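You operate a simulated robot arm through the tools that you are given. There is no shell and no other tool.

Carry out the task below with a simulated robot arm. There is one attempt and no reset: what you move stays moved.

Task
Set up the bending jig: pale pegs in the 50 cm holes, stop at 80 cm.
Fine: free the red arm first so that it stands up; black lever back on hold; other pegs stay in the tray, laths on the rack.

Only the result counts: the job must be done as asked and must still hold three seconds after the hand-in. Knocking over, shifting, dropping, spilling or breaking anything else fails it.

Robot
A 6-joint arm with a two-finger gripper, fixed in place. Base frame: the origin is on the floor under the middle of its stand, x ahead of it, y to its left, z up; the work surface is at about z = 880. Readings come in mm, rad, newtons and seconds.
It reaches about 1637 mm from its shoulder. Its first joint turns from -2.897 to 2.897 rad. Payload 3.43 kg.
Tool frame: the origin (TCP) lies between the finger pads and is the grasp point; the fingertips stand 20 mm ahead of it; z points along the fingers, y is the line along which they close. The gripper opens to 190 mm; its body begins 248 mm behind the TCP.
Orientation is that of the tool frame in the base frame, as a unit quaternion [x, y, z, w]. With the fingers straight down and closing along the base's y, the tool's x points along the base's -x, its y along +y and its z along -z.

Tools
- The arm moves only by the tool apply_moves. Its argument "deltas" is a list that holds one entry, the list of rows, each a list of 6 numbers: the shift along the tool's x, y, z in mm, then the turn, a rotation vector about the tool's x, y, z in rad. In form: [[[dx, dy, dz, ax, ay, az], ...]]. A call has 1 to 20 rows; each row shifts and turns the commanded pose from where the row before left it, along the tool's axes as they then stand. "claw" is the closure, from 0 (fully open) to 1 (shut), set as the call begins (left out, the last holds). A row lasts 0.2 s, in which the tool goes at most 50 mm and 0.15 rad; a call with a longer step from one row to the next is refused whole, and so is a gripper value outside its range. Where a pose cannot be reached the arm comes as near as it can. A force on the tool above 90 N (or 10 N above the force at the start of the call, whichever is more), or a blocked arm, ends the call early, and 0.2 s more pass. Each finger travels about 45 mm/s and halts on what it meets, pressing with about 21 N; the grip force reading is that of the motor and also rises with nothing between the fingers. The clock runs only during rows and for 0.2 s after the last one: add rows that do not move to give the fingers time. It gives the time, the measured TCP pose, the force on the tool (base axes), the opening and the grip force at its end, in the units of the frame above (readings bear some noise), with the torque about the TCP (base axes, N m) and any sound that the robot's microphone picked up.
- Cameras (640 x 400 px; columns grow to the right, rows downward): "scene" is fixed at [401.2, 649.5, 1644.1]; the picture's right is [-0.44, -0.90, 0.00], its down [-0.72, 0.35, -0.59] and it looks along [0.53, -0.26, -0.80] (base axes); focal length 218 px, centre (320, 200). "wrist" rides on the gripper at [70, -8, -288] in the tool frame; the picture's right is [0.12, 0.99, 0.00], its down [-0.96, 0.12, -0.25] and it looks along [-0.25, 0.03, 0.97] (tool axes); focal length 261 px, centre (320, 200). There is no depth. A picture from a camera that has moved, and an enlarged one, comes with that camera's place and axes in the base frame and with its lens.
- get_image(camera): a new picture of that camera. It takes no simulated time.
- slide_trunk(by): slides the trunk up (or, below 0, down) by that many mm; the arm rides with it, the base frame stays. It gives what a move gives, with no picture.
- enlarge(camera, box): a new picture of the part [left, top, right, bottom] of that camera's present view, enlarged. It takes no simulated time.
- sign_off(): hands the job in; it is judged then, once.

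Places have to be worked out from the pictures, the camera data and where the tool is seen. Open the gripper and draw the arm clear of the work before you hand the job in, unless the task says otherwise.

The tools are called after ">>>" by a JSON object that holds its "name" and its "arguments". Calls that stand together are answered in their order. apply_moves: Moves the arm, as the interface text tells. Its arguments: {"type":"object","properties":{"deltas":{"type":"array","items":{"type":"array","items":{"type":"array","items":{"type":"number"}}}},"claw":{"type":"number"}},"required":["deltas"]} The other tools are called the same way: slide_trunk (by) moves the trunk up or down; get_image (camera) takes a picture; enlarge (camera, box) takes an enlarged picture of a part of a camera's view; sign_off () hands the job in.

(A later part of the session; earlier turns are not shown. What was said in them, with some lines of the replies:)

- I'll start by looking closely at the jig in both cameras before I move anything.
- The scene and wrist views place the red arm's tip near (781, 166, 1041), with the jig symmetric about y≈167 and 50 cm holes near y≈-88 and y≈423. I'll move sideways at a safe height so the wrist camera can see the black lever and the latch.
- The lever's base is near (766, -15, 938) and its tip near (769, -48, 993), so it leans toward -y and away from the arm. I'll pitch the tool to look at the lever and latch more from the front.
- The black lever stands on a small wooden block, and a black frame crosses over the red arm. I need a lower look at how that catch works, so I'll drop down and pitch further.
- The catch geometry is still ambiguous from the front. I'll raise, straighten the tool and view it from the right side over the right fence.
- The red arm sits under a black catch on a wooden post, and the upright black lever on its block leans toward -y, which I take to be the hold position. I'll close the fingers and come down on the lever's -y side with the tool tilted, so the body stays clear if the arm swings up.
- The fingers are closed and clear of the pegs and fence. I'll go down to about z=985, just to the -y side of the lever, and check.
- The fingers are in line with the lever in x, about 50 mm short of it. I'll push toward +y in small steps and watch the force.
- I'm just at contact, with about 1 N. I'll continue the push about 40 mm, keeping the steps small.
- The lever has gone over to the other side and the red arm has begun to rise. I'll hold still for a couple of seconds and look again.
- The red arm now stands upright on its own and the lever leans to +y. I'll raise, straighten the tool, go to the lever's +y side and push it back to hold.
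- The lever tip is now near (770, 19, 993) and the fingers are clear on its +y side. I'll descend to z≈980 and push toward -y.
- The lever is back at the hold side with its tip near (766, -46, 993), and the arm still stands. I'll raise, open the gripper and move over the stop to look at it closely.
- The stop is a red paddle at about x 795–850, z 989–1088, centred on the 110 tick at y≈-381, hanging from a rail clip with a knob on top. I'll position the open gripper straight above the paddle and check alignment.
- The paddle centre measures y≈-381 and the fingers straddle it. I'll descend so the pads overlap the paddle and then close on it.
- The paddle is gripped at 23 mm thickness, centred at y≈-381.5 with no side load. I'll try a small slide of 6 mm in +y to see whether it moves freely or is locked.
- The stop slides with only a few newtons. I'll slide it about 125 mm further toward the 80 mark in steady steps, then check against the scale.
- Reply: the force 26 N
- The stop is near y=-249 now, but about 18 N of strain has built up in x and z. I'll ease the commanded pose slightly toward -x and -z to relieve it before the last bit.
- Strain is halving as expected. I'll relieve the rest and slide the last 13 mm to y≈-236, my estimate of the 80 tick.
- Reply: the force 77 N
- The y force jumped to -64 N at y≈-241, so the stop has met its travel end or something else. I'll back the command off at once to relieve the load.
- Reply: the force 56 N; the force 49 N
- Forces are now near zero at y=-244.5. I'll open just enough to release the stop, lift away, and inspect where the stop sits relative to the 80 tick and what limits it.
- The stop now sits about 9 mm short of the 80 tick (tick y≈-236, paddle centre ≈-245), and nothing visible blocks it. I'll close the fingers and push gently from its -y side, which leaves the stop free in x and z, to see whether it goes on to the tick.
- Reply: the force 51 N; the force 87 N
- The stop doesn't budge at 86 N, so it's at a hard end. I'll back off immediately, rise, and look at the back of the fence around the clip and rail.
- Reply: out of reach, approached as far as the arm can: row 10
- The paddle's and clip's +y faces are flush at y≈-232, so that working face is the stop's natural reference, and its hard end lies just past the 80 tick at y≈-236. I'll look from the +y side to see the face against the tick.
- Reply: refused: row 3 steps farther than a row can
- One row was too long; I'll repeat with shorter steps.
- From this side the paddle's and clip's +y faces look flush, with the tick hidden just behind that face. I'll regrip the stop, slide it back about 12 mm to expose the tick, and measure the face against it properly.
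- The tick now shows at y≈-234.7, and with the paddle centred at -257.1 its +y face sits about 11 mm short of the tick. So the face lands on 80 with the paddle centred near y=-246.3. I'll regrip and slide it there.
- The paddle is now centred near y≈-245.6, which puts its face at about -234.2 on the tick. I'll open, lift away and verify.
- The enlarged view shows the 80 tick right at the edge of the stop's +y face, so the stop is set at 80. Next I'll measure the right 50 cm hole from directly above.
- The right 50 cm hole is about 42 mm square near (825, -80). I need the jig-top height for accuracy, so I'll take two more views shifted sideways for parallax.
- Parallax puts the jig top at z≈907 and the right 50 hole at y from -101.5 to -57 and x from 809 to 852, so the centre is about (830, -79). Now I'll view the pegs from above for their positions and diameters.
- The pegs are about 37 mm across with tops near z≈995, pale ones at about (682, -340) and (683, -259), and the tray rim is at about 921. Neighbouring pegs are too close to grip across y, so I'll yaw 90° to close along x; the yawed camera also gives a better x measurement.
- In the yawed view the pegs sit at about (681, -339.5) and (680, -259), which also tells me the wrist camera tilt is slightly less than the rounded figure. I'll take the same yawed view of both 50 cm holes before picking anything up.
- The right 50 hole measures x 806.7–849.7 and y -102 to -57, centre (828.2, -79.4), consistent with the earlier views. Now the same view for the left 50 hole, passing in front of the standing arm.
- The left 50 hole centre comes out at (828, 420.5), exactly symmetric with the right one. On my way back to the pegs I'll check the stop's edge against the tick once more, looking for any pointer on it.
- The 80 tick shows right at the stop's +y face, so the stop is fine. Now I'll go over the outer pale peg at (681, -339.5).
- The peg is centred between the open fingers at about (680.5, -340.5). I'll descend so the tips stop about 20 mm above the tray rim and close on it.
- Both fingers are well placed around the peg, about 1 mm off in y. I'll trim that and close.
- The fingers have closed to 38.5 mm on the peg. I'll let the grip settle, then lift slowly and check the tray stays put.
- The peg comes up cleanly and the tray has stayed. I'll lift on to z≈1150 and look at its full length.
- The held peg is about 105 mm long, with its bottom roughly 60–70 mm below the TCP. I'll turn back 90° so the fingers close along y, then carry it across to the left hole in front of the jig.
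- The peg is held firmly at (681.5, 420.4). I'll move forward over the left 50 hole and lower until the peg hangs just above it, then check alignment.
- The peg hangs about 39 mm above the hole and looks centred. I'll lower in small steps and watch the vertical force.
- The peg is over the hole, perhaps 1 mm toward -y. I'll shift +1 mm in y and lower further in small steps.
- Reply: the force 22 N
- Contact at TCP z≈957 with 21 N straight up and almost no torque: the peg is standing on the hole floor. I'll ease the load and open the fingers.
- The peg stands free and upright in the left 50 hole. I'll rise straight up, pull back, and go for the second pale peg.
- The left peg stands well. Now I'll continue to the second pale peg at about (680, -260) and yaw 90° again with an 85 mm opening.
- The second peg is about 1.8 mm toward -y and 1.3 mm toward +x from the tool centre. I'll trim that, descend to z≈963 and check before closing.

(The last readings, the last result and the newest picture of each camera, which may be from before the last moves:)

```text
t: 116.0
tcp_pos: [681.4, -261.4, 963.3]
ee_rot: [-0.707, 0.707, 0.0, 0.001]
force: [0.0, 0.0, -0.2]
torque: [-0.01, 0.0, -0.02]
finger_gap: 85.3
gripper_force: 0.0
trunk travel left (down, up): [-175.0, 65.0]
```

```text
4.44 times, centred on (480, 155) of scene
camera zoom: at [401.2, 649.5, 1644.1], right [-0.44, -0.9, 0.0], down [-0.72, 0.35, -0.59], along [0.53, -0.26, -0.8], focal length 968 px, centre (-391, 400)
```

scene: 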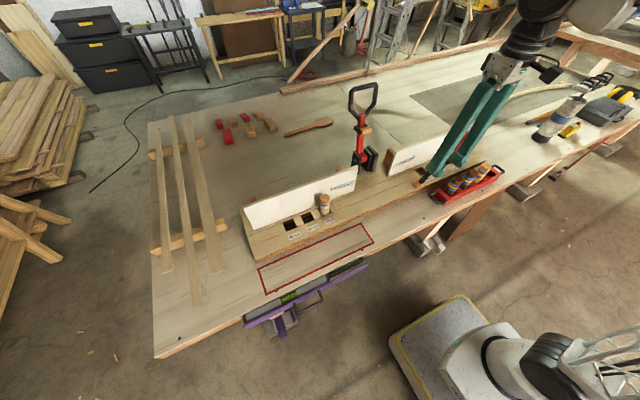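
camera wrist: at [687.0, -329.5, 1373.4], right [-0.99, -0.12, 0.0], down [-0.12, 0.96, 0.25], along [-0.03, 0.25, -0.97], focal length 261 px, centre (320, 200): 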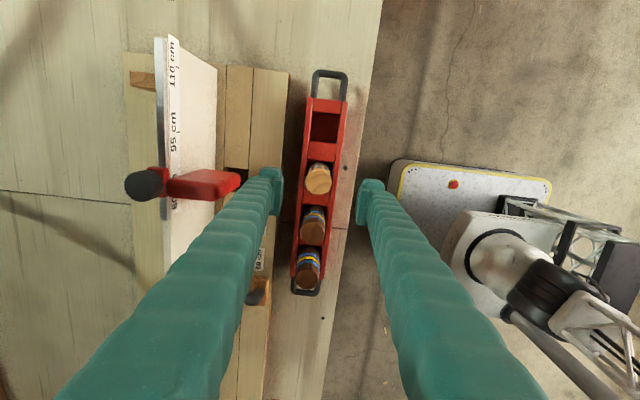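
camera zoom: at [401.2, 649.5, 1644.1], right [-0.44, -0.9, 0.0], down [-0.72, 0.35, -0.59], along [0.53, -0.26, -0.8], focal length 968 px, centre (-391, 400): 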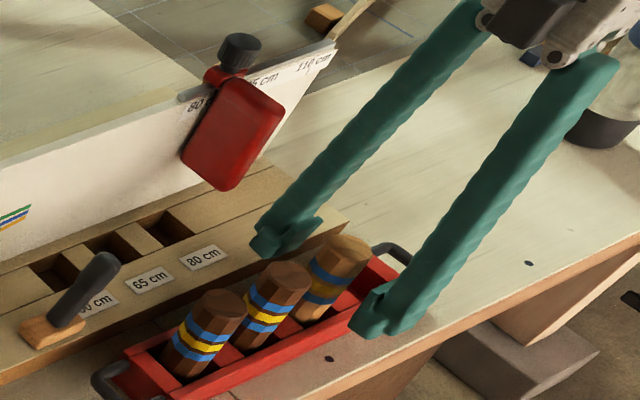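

Well centred. I'll close, let the grip settle, and lift slowly.

>>> {"name": "apply_moves", "arguments": {"claw": 1, "deltas": [[[0, 0, 0, 0, 0, 0], [0, 0, 0, 0, 0, 0], [0, 0, 0, 0, 0, 0], [0, 0, 0, 0, 0, 0], [0, 0, 0, 0, 0, 0], [0, 0, 0, 0, 0, 0], [0, 0, 0, 0, 0, 0]]]}}

>>> {"name": "apply_moves", "arguments": {"deltas": [[[0, 0, -6, 0, 0, 0], [0, 0, -10, 0, 0, 0], [0, 0, -14, 0, 0, 0], [0, 0, -30, 0, 0, 0], [0, 0, -40, 0, 0, 0], [0, 0, -40, 0, 0, 0], [0, 0, -43, 0, 0, 0], [0, 0, 0, 0, 0, 0]]]}}

>>> {"name": "enlarge", "arguments": {"camera": "scene", "box": [410, 60, 570, 200]}}

>>> {"name": "enlarge", "arguments": {"camera": "wrist", "box": [240, 120, 400, 240]}}

```text
t: 117.6
tcp_pos: [681.9, -261.0, 962.7]
ee_rot: [0.707, -0.707, 0.001, 0.0]
force: [0.5, 0.4, -0.1]
torque: [0.03, -0.01, 0.01]
finger_gap: 38.8
gripper_force: 21.4
trunk travel left (down, up): [-175.0, 65.0]
```

```text
t: 119.4
tcp_pos: [680.4, -260.1, 1146.9]
ee_rot: [0.707, -0.707, 0.001, 0.0]
force: [0.1, -0.2, -0.8]
torque: [0.0, -0.01, 0.01]
finger_gap: 38.5
gripper_force: 20.9
trunk travel left (down, up): [-175.0, 65.0]
```

```text
2.86 times, centred on (490, 130) of scene
camera zoom: at [401.2, 649.5, 1644.1], right [-0.44, -0.9, 0.0], down [-0.72, 0.35, -0.59], along [0.53, -0.26, -0.8], focal length 622 px, centre (-166, 400)
```

zoom: 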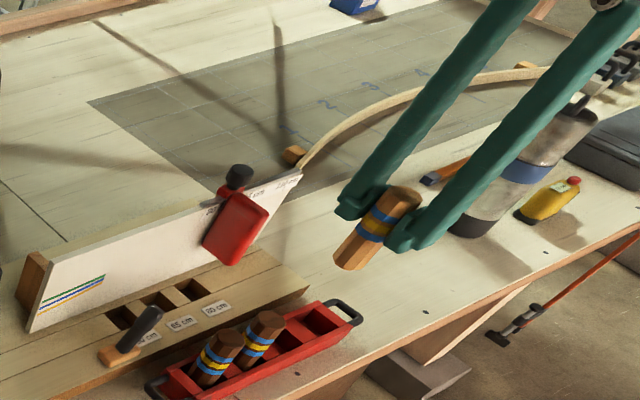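

```text
3.33 times, centred on (320, 180) of wrist
camera zoom: at [687.8, -330.6, 1434.0], right [-0.99, -0.12, 0.0], down [-0.12, 0.96, 0.25], along [-0.03, 0.25, -0.97], focal length 869 px, centre (320, 267)
```

zoom: 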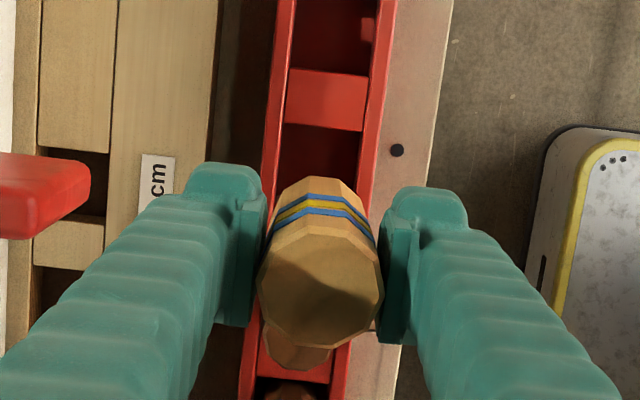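

The second pale peg is lifted and the tray with the dark pegs hasn't moved. I'll turn back, carry it over the right 50 hole, and lower to just above the hole.

>>> {"name": "apply_moves", "arguments": {"deltas": [[[0, 0, 0, 0, 0, 0.1428], [0, 0, 0, 0, 0, 0.1428], [0, 0, 0, 0, 0, 0.1428], [0, 0, 0, 0, 0, 0.1428], [0, 0, 0, 0, 0, 0.1428], [0, 0, 0, 0, 0, 0.1428], [0, 0, 0, 0, 0, 0.1428], [0, 0, 0, 0, 0, 0.1428], [0, 0, 0, 0, 0, 0.1428], [0, 0, 0, 0, 0, 0.1428], [0, 0, 0, 0, 0, 0.1428], [0, 0, 0, 0, 0, 0]]]}}

>>> {"name": "apply_moves", "arguments": {"deltas": [[[0, 45, 0, 0, 0, 0], [0, 45, 0, 0, 0, 0], [0, 45, 0, 0, 0, 0], [0, 46, 0, 0, 0, 0], [-37, 0, 0, 0, 0, 0], [-37, 0, 0, 0, 0, 0], [-37, 0, 0, 0, 0, 0], [-36.3, 0, 0, 0, 0, 0], [0, 0, 35, 0, 0, 0], [0, 0, 35, 0, 0, 0], [0, 0, 35, 0, 0, 0], [0, 0, 33, 0, 0, 0], [0, 0, 0, 0, 0, 0], [0, 0, 0, 0, 0, 0]]]}}

>>> {"name": "enlarge", "arguments": {"camera": "wrist", "box": [260, 140, 400, 250]}}

>>> {"name": "enlarge", "arguments": {"camera": "scene", "box": [390, 110, 490, 210]}}

```text
t: 122.0
tcp_pos: [681.0, -260.9, 1145.9]
ee_rot: [0.002, 1.0, 0.0, 0.001]
force: [-0.1, 0.0, -1.5]
torque: [0.0, -0.02, 0.01]
finger_gap: 38.6
gripper_force: 20.8
trunk travel left (down, up): [-175.0, 65.0]
```

```text
t: 125.0
tcp_pos: [830.0, -79.9, 1008.4]
ee_rot: [0.001, 1.0, 0.0, 0.001]
force: [-0.2, -0.4, -1.1]
torque: [0.01, -0.02, -0.01]
finger_gap: 38.5
gripper_force: 21.2
trunk travel left (down, up): [-175.0, 65.0]
```

```text
3.64 times, centred on (330, 195) of wrist
camera zoom: at [757.4, -89.5, 1295.7], right [-0.12, 0.99, 0.0], down [0.96, 0.12, 0.25], along [0.25, 0.03, -0.97], focal length 948 px, centre (284, 218)
```

zoom: 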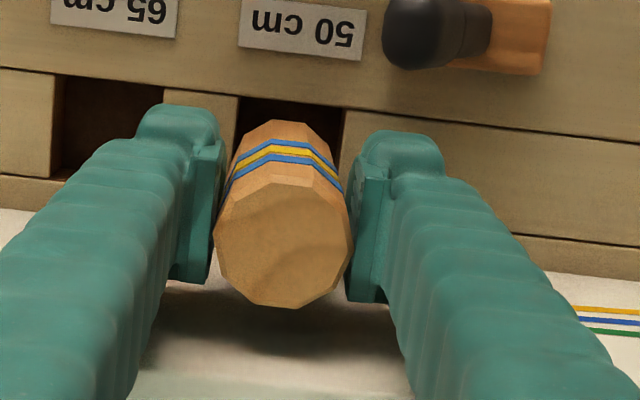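

```text
4.00 times, centred on (440, 160) of scene
camera zoom: at [401.2, 649.5, 1644.1], right [-0.44, -0.9, 0.0], down [-0.72, 0.35, -0.59], along [0.53, -0.26, -0.8], focal length 871 px, centre (-160, 360)
```

zoom: 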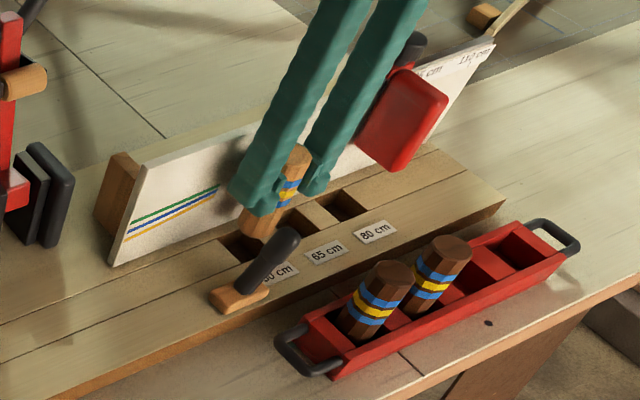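

The view matches the left-hand case, needing about +1.2 mm in y and -0.5 mm in x. I'll apply that and lower in small steps, watching force.

>>> {"name": "apply_moves", "arguments": {"deltas": [[[0.5, 1.2, 8, 0, 0, 0], [0, 0, 10, 0, 0, 0], [0, 0, 9, 0, 0, 0], [0, 0, 8, 0, 0, 0], [0, 0, 0, 0, 0, 0]]]}}

>>> {"name": "enlarge", "arguments": {"camera": "wrist", "box": [260, 140, 400, 250]}}

>>> {"name": "enlarge", "arguments": {"camera": "scene", "box": [390, 130, 470, 200]}}

```text
t: 126.2
tcp_pos: [827.6, -79.7, 973.7]
ee_rot: [0.001, 1.0, 0.0, 0.001]
force: [-0.4, -0.2, -0.9]
torque: [-0.02, 0.05, -0.01]
finger_gap: 38.8
gripper_force: 20.9
trunk travel left (down, up): [-175.0, 65.0]
```

```text
3.64 times, centred on (330, 195) of wrist
camera zoom: at [757.1, -87.9, 1260.3], right [-0.12, 0.99, 0.0], down [0.96, 0.12, 0.25], along [0.25, 0.03, -0.97], focal length 948 px, centre (284, 218)
```

zoom: 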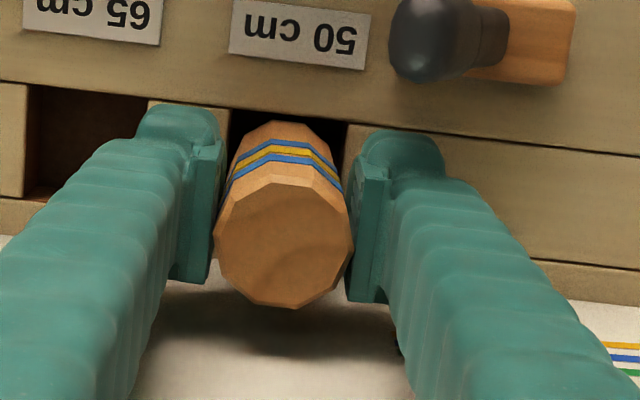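

```text
5.71 times, centred on (430, 165) of scene
camera zoom: at [401.2, 649.5, 1644.1], right [-0.44, -0.9, 0.0], down [-0.72, 0.35, -0.59], along [0.53, -0.26, -0.8], focal length 1245 px, centre (-309, 400)
```

zoom: 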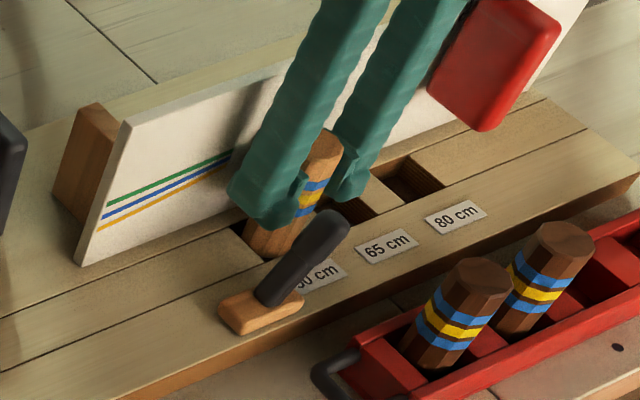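

Aligned, and the lever is clear of the fingers. Lowering the rest.

>>> {"name": "apply_moves", "arguments": {"deltas": [[[0, 0, 3, 0, 0, 0], [0, 0, 4, 0, 0, 0], [0, 0, 3, 0, 0, 0], [0, 0, 0, 0, 0, 0]]]}}

>>> {"name": "apply_moves", "arguments": {"deltas": [[[0, 0, 2, 0, 0, 0], [0, 0, 2, 0, 0, 0], [0, 0, 2, 0, 0, 0], [0, 0, 2, 0, 0, 0], [0, 0, 0, 0, 0, 0]]]}}

```text
t: 127.2
tcp_pos: [827.4, -79.9, 963.2]
ee_rot: [0.001, 1.0, 0.0, 0.001]
force: [-0.3, 0.6, -1.3]
torque: [-0.01, -0.02, 0.01]
finger_gap: 38.5
gripper_force: 20.7
trunk travel left (down, up): [-175.0, 65.0]
```

```text
t: 128.4
tcp_pos: [828.1, -78.9, 957.0]
ee_rot: [0.0, 1.0, 0.0, 0.002]
force: [2.4, -1.6, 22.7]
torque: [-0.01, -0.11, 0.01]
finger_gap: 38.6
gripper_force: 21.1
trunk travel left (down, up): [-175.0, 65.0]
```

The peg has touched the floor at the same height (TCP z≈957, 22 N) as the left one. I'll ease the load, open and check.

>>> {"name": "apply_moves", "arguments": {"deltas": [[[0, 0, -1, 0, 0, 0], [0, 0, -0.5, 0, 0, 0], [0, 0, 0, 0, 0, 0]]]}}

>>> {"name": "apply_moves", "arguments": {"claw": 0.64, "deltas": [[[0, 0, 0, 0, 0, 0], [0, 0, 0, 0, 0, 0], [0, 0, 0, 0, 0, 0], [0, 0, 0, 0, 0, 0]]]}}

>>> {"name": "enlarge", "arguments": {"camera": "scene", "box": [390, 130, 470, 200]}}

>>> {"name": "enlarge", "arguments": {"camera": "wrist", "box": [260, 140, 400, 250]}}

```text
t: 129.2
tcp_pos: [828.7, -79.2, 956.6]
ee_rot: [0.001, 1.0, 0.0, 0.0]
force: [0.9, -2.3, 4.5]
torque: [-0.11, -0.04, 0.01]
finger_gap: 38.4
gripper_force: 21.2
trunk travel left (down, up): [-175.0, 65.0]
```

```text
t: 130.2
tcp_pos: [828.1, -79.2, 956.6]
ee_rot: [0.0, 1.0, 0.0, 0.001]
force: [-0.2, 0.4, 1.3]
torque: [0.01, -0.03, 0.02]
finger_gap: 68.3
gripper_force: 0.0
trunk travel left (down, up): [-175.0, 65.0]
```

```text
5.71 times, centred on (430, 165) of scene
camera zoom: at [401.2, 649.5, 1644.1], right [-0.44, -0.9, 0.0], down [-0.72, 0.35, -0.59], along [0.53, -0.26, -0.8], focal length 1245 px, centre (-309, 400)
```

zoom: 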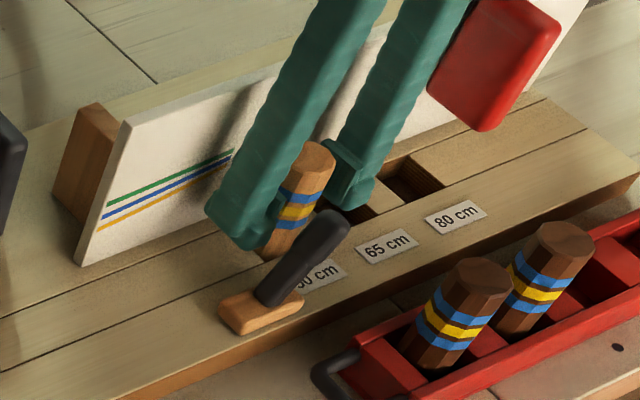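

```text
3.64 times, centred on (330, 195) of wrist
camera zoom: at [757.1, -87.2, 1244.5], right [-0.12, 0.99, 0.0], down [0.96, 0.12, 0.25], along [0.25, 0.03, -0.97], focal length 948 px, centre (284, 218)
```

zoom: 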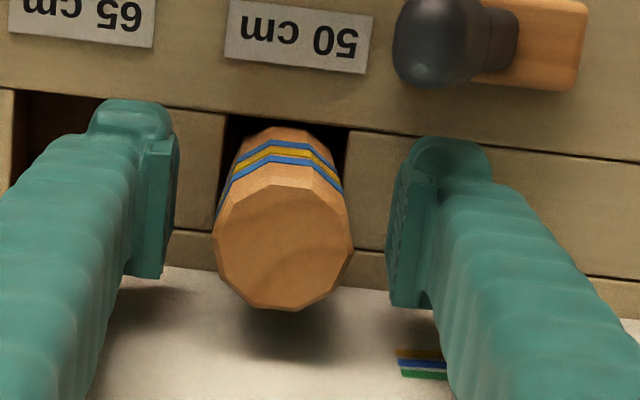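

The peg stands free in the right 50 hole. I'll rise straight up, then pull back toward the robot and check everything.

>>> {"name": "apply_moves", "arguments": {"deltas": [[[0, 0, -15, 0, 0, 0], [0, 0, -35, 0, 0, 0], [0, 0, -45, 0, 0, 0], [0, 0, -45, 0, 0, 0], [0, 0, -45, 0, 0, 0], [0, 0, -45, 0, 0, 0], [40, 0, -20, 0, 0, 0], [45, 0, 0, 0, 0, 0], [45, 0, 0, 0, 0, 0], [45, 0, 0, 0, 0, 0], [0, 0, 0, 0, 0, 0]]]}}

>>> {"name": "get_image", "arguments": {"camera": "scene"}}

>>> {"name": "get_image", "arguments": {"camera": "wrist"}}

>>> {"name": "enlarge", "arguments": {"camera": "scene", "box": [340, 70, 500, 210]}}

```text
t: 132.6
tcp_pos: [654.1, -79.5, 1207.0]
ee_rot: [0.0, 1.0, -0.001, 0.0]
force: [-0.7, 0.0, 0.8]
torque: [-0.03, -0.1, -0.02]
finger_gap: 68.3
gripper_force: 0.0
trunk travel left (down, up): [-175.0, 65.0]
```

```text
taken
```

scene: 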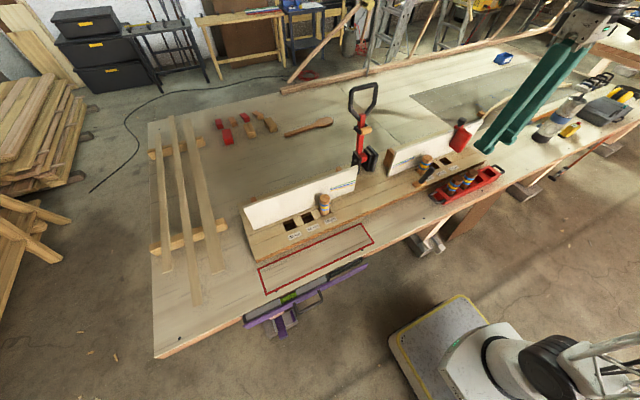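

```text
taken
camera wrist: at [581.5, -87.8, 1494.2], right [-0.12, 0.99, 0.0], down [0.96, 0.12, 0.25], along [0.25, 0.03, -0.97], focal length 261 px, centre (320, 200)
```

wrist: 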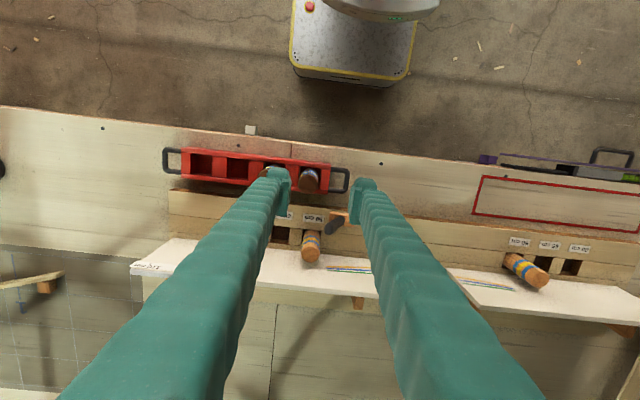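

```text
2.86 times, centred on (420, 140) of scene
camera zoom: at [401.2, 649.5, 1644.1], right [-0.44, -0.9, 0.0], down [-0.72, 0.35, -0.59], along [0.53, -0.26, -0.8], focal length 622 px, centre (34, 371)
```

zoom: 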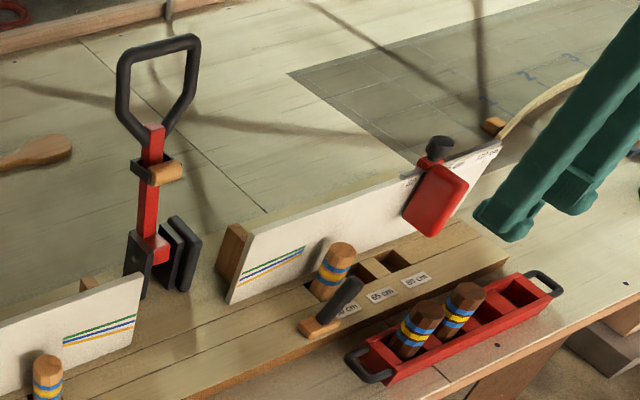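

Everything looks in place. I'll compare the lever with its original view and check the stop and laths at high zoom before handing in.

>>> {"name": "enlarge", "arguments": {"camera": "scene", "box": [345, 140, 445, 205]}}

>>> {"name": "enlarge", "arguments": {"camera": "scene", "box": [430, 95, 500, 145]}}

>>> {"name": "enlarge", "arguments": {"camera": "scene", "box": [140, 100, 340, 260]}}

```text
6.15 times, centred on (395, 172) of scene
camera zoom: at [401.2, 649.5, 1644.1], right [-0.44, -0.9, 0.0], down [-0.72, 0.35, -0.59], along [0.53, -0.26, -0.8], focal length 1340 px, centre (-142, 369)
```

zoom: 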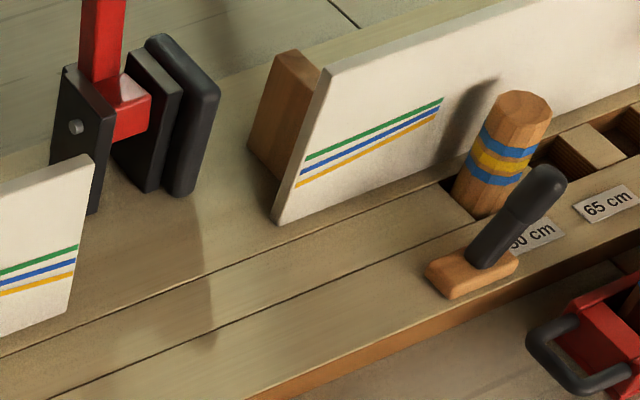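

```text
8.00 times, centred on (465, 120) of scene
camera zoom: at [401.2, 649.5, 1644.1], right [-0.44, -0.9, 0.0], down [-0.72, 0.35, -0.59], along [0.53, -0.26, -0.8], focal length 1742 px, centre (-840, 840)
```

zoom: 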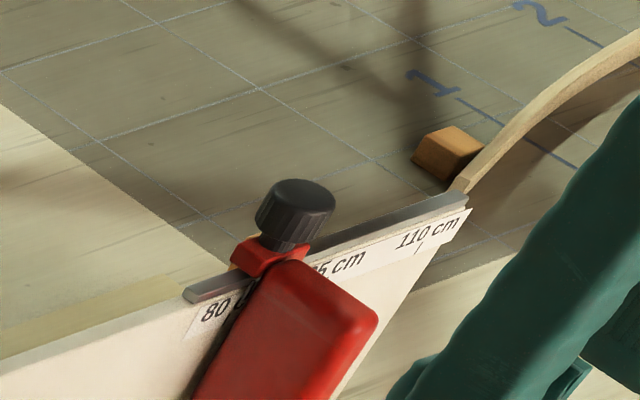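

```text
2.50 times, centred on (240, 180) of scene
camera zoom: at [401.2, 649.5, 1644.1], right [-0.44, -0.9, 0.0], down [-0.72, 0.35, -0.59], along [0.53, -0.26, -0.8], focal length 544 px, centre (520, 250)
```

zoom: 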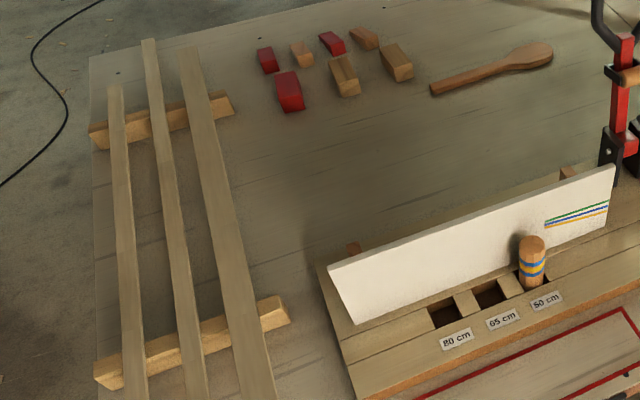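

The lever looks identical to its original hold position, the arm stands, both pale pegs are in the 50 holes, the stop is at 80, and the laths and dark pegs are untouched. I'll open the gripper fully and draw the arm back clear.

>>> {"name": "apply_moves", "arguments": {"claw": 0, "deltas": [[[20, 0, -40, 0, 0, 0], [30, 0, -30, 0, 0, 0], [40, 0, -20, 0, 0, 0], [40, 0, 0, 0, 0, 0], [0, 0, 0, 0, 0, 0], [0, 0, 0, 0, 0, 0], [0, 0, 0, 0, 0, 0], [0, 0, 0, 0, 0, 0], [0, 0, 0, 0, 0, 0], [0, 0, 0, 0, 0, 0]]]}}

>>> {"name": "get_image", "arguments": {"camera": "scene"}}

>>> {"name": "get_image", "arguments": {"camera": "wrist"}}

```text
t: 134.8
tcp_pos: [522.3, -79.1, 1297.3]
ee_rot: [0.0, 1.0, 0.0, 0.0]
force: [-0.6, -0.3, 0.0]
torque: [0.0, 0.02, -0.01]
finger_gap: 190.0
gripper_force: 0.1
trunk travel left (down, up): [-175.0, 65.0]
```

```text
taken
```

scene: 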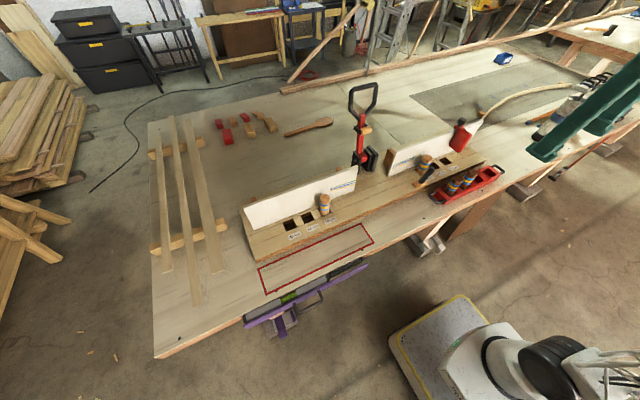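

```text
taken
camera wrist: at [451.1, -87.7, 1585.0], right [-0.12, 0.99, 0.0], down [0.96, 0.12, 0.25], along [0.25, 0.03, -0.97], focal length 261 px, centre (320, 200)
```

wrist: 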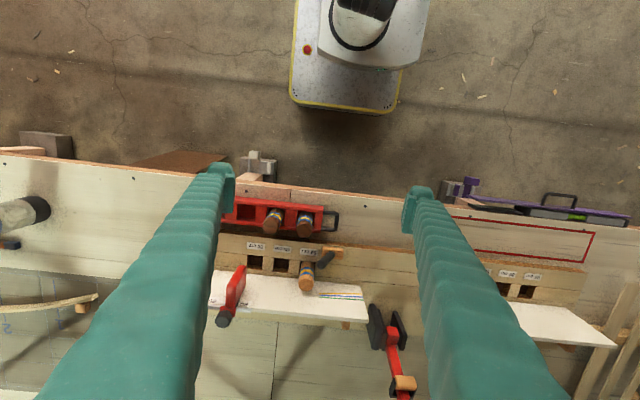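

The arm is clear with the gripper open, and the final views show both pale pegs, the stop, the standing red arm, the held lever, the tray and the laths all as required. I'm handing in.

>>> {"name": "sign_off", "arguments": {}}

```text
The job is handed in.
```

The bending jig is set up and handed in. I judged the result from the pictures and force readings; no score has come back.

- **Red arm:** I freed it first by moving the black lever off hold. It rose by itself and has stood upright since.
- **Black lever:** it is back on hold, at the same angle as at the start.
- **Pale pegs:** one stands in each 50 cm hole. Both reached the hole floor at the same height and stood upright after release.
- **Stop:** its inner face sits on the 80 cm mark, within about 1 mm by my measurement. I took that inner face (the one toward the red arm) as the reference. The stop hits a hard end only 2–3 mm further in, so its middle cannot reach the mark. While finding that end I pushed on it with up to about 86 N.
- **Everything else:** the two dark pegs are still in the tray, the tray did not move, and the laths are still on the rack.

The gripper is open and the arm is drawn clear of the work.
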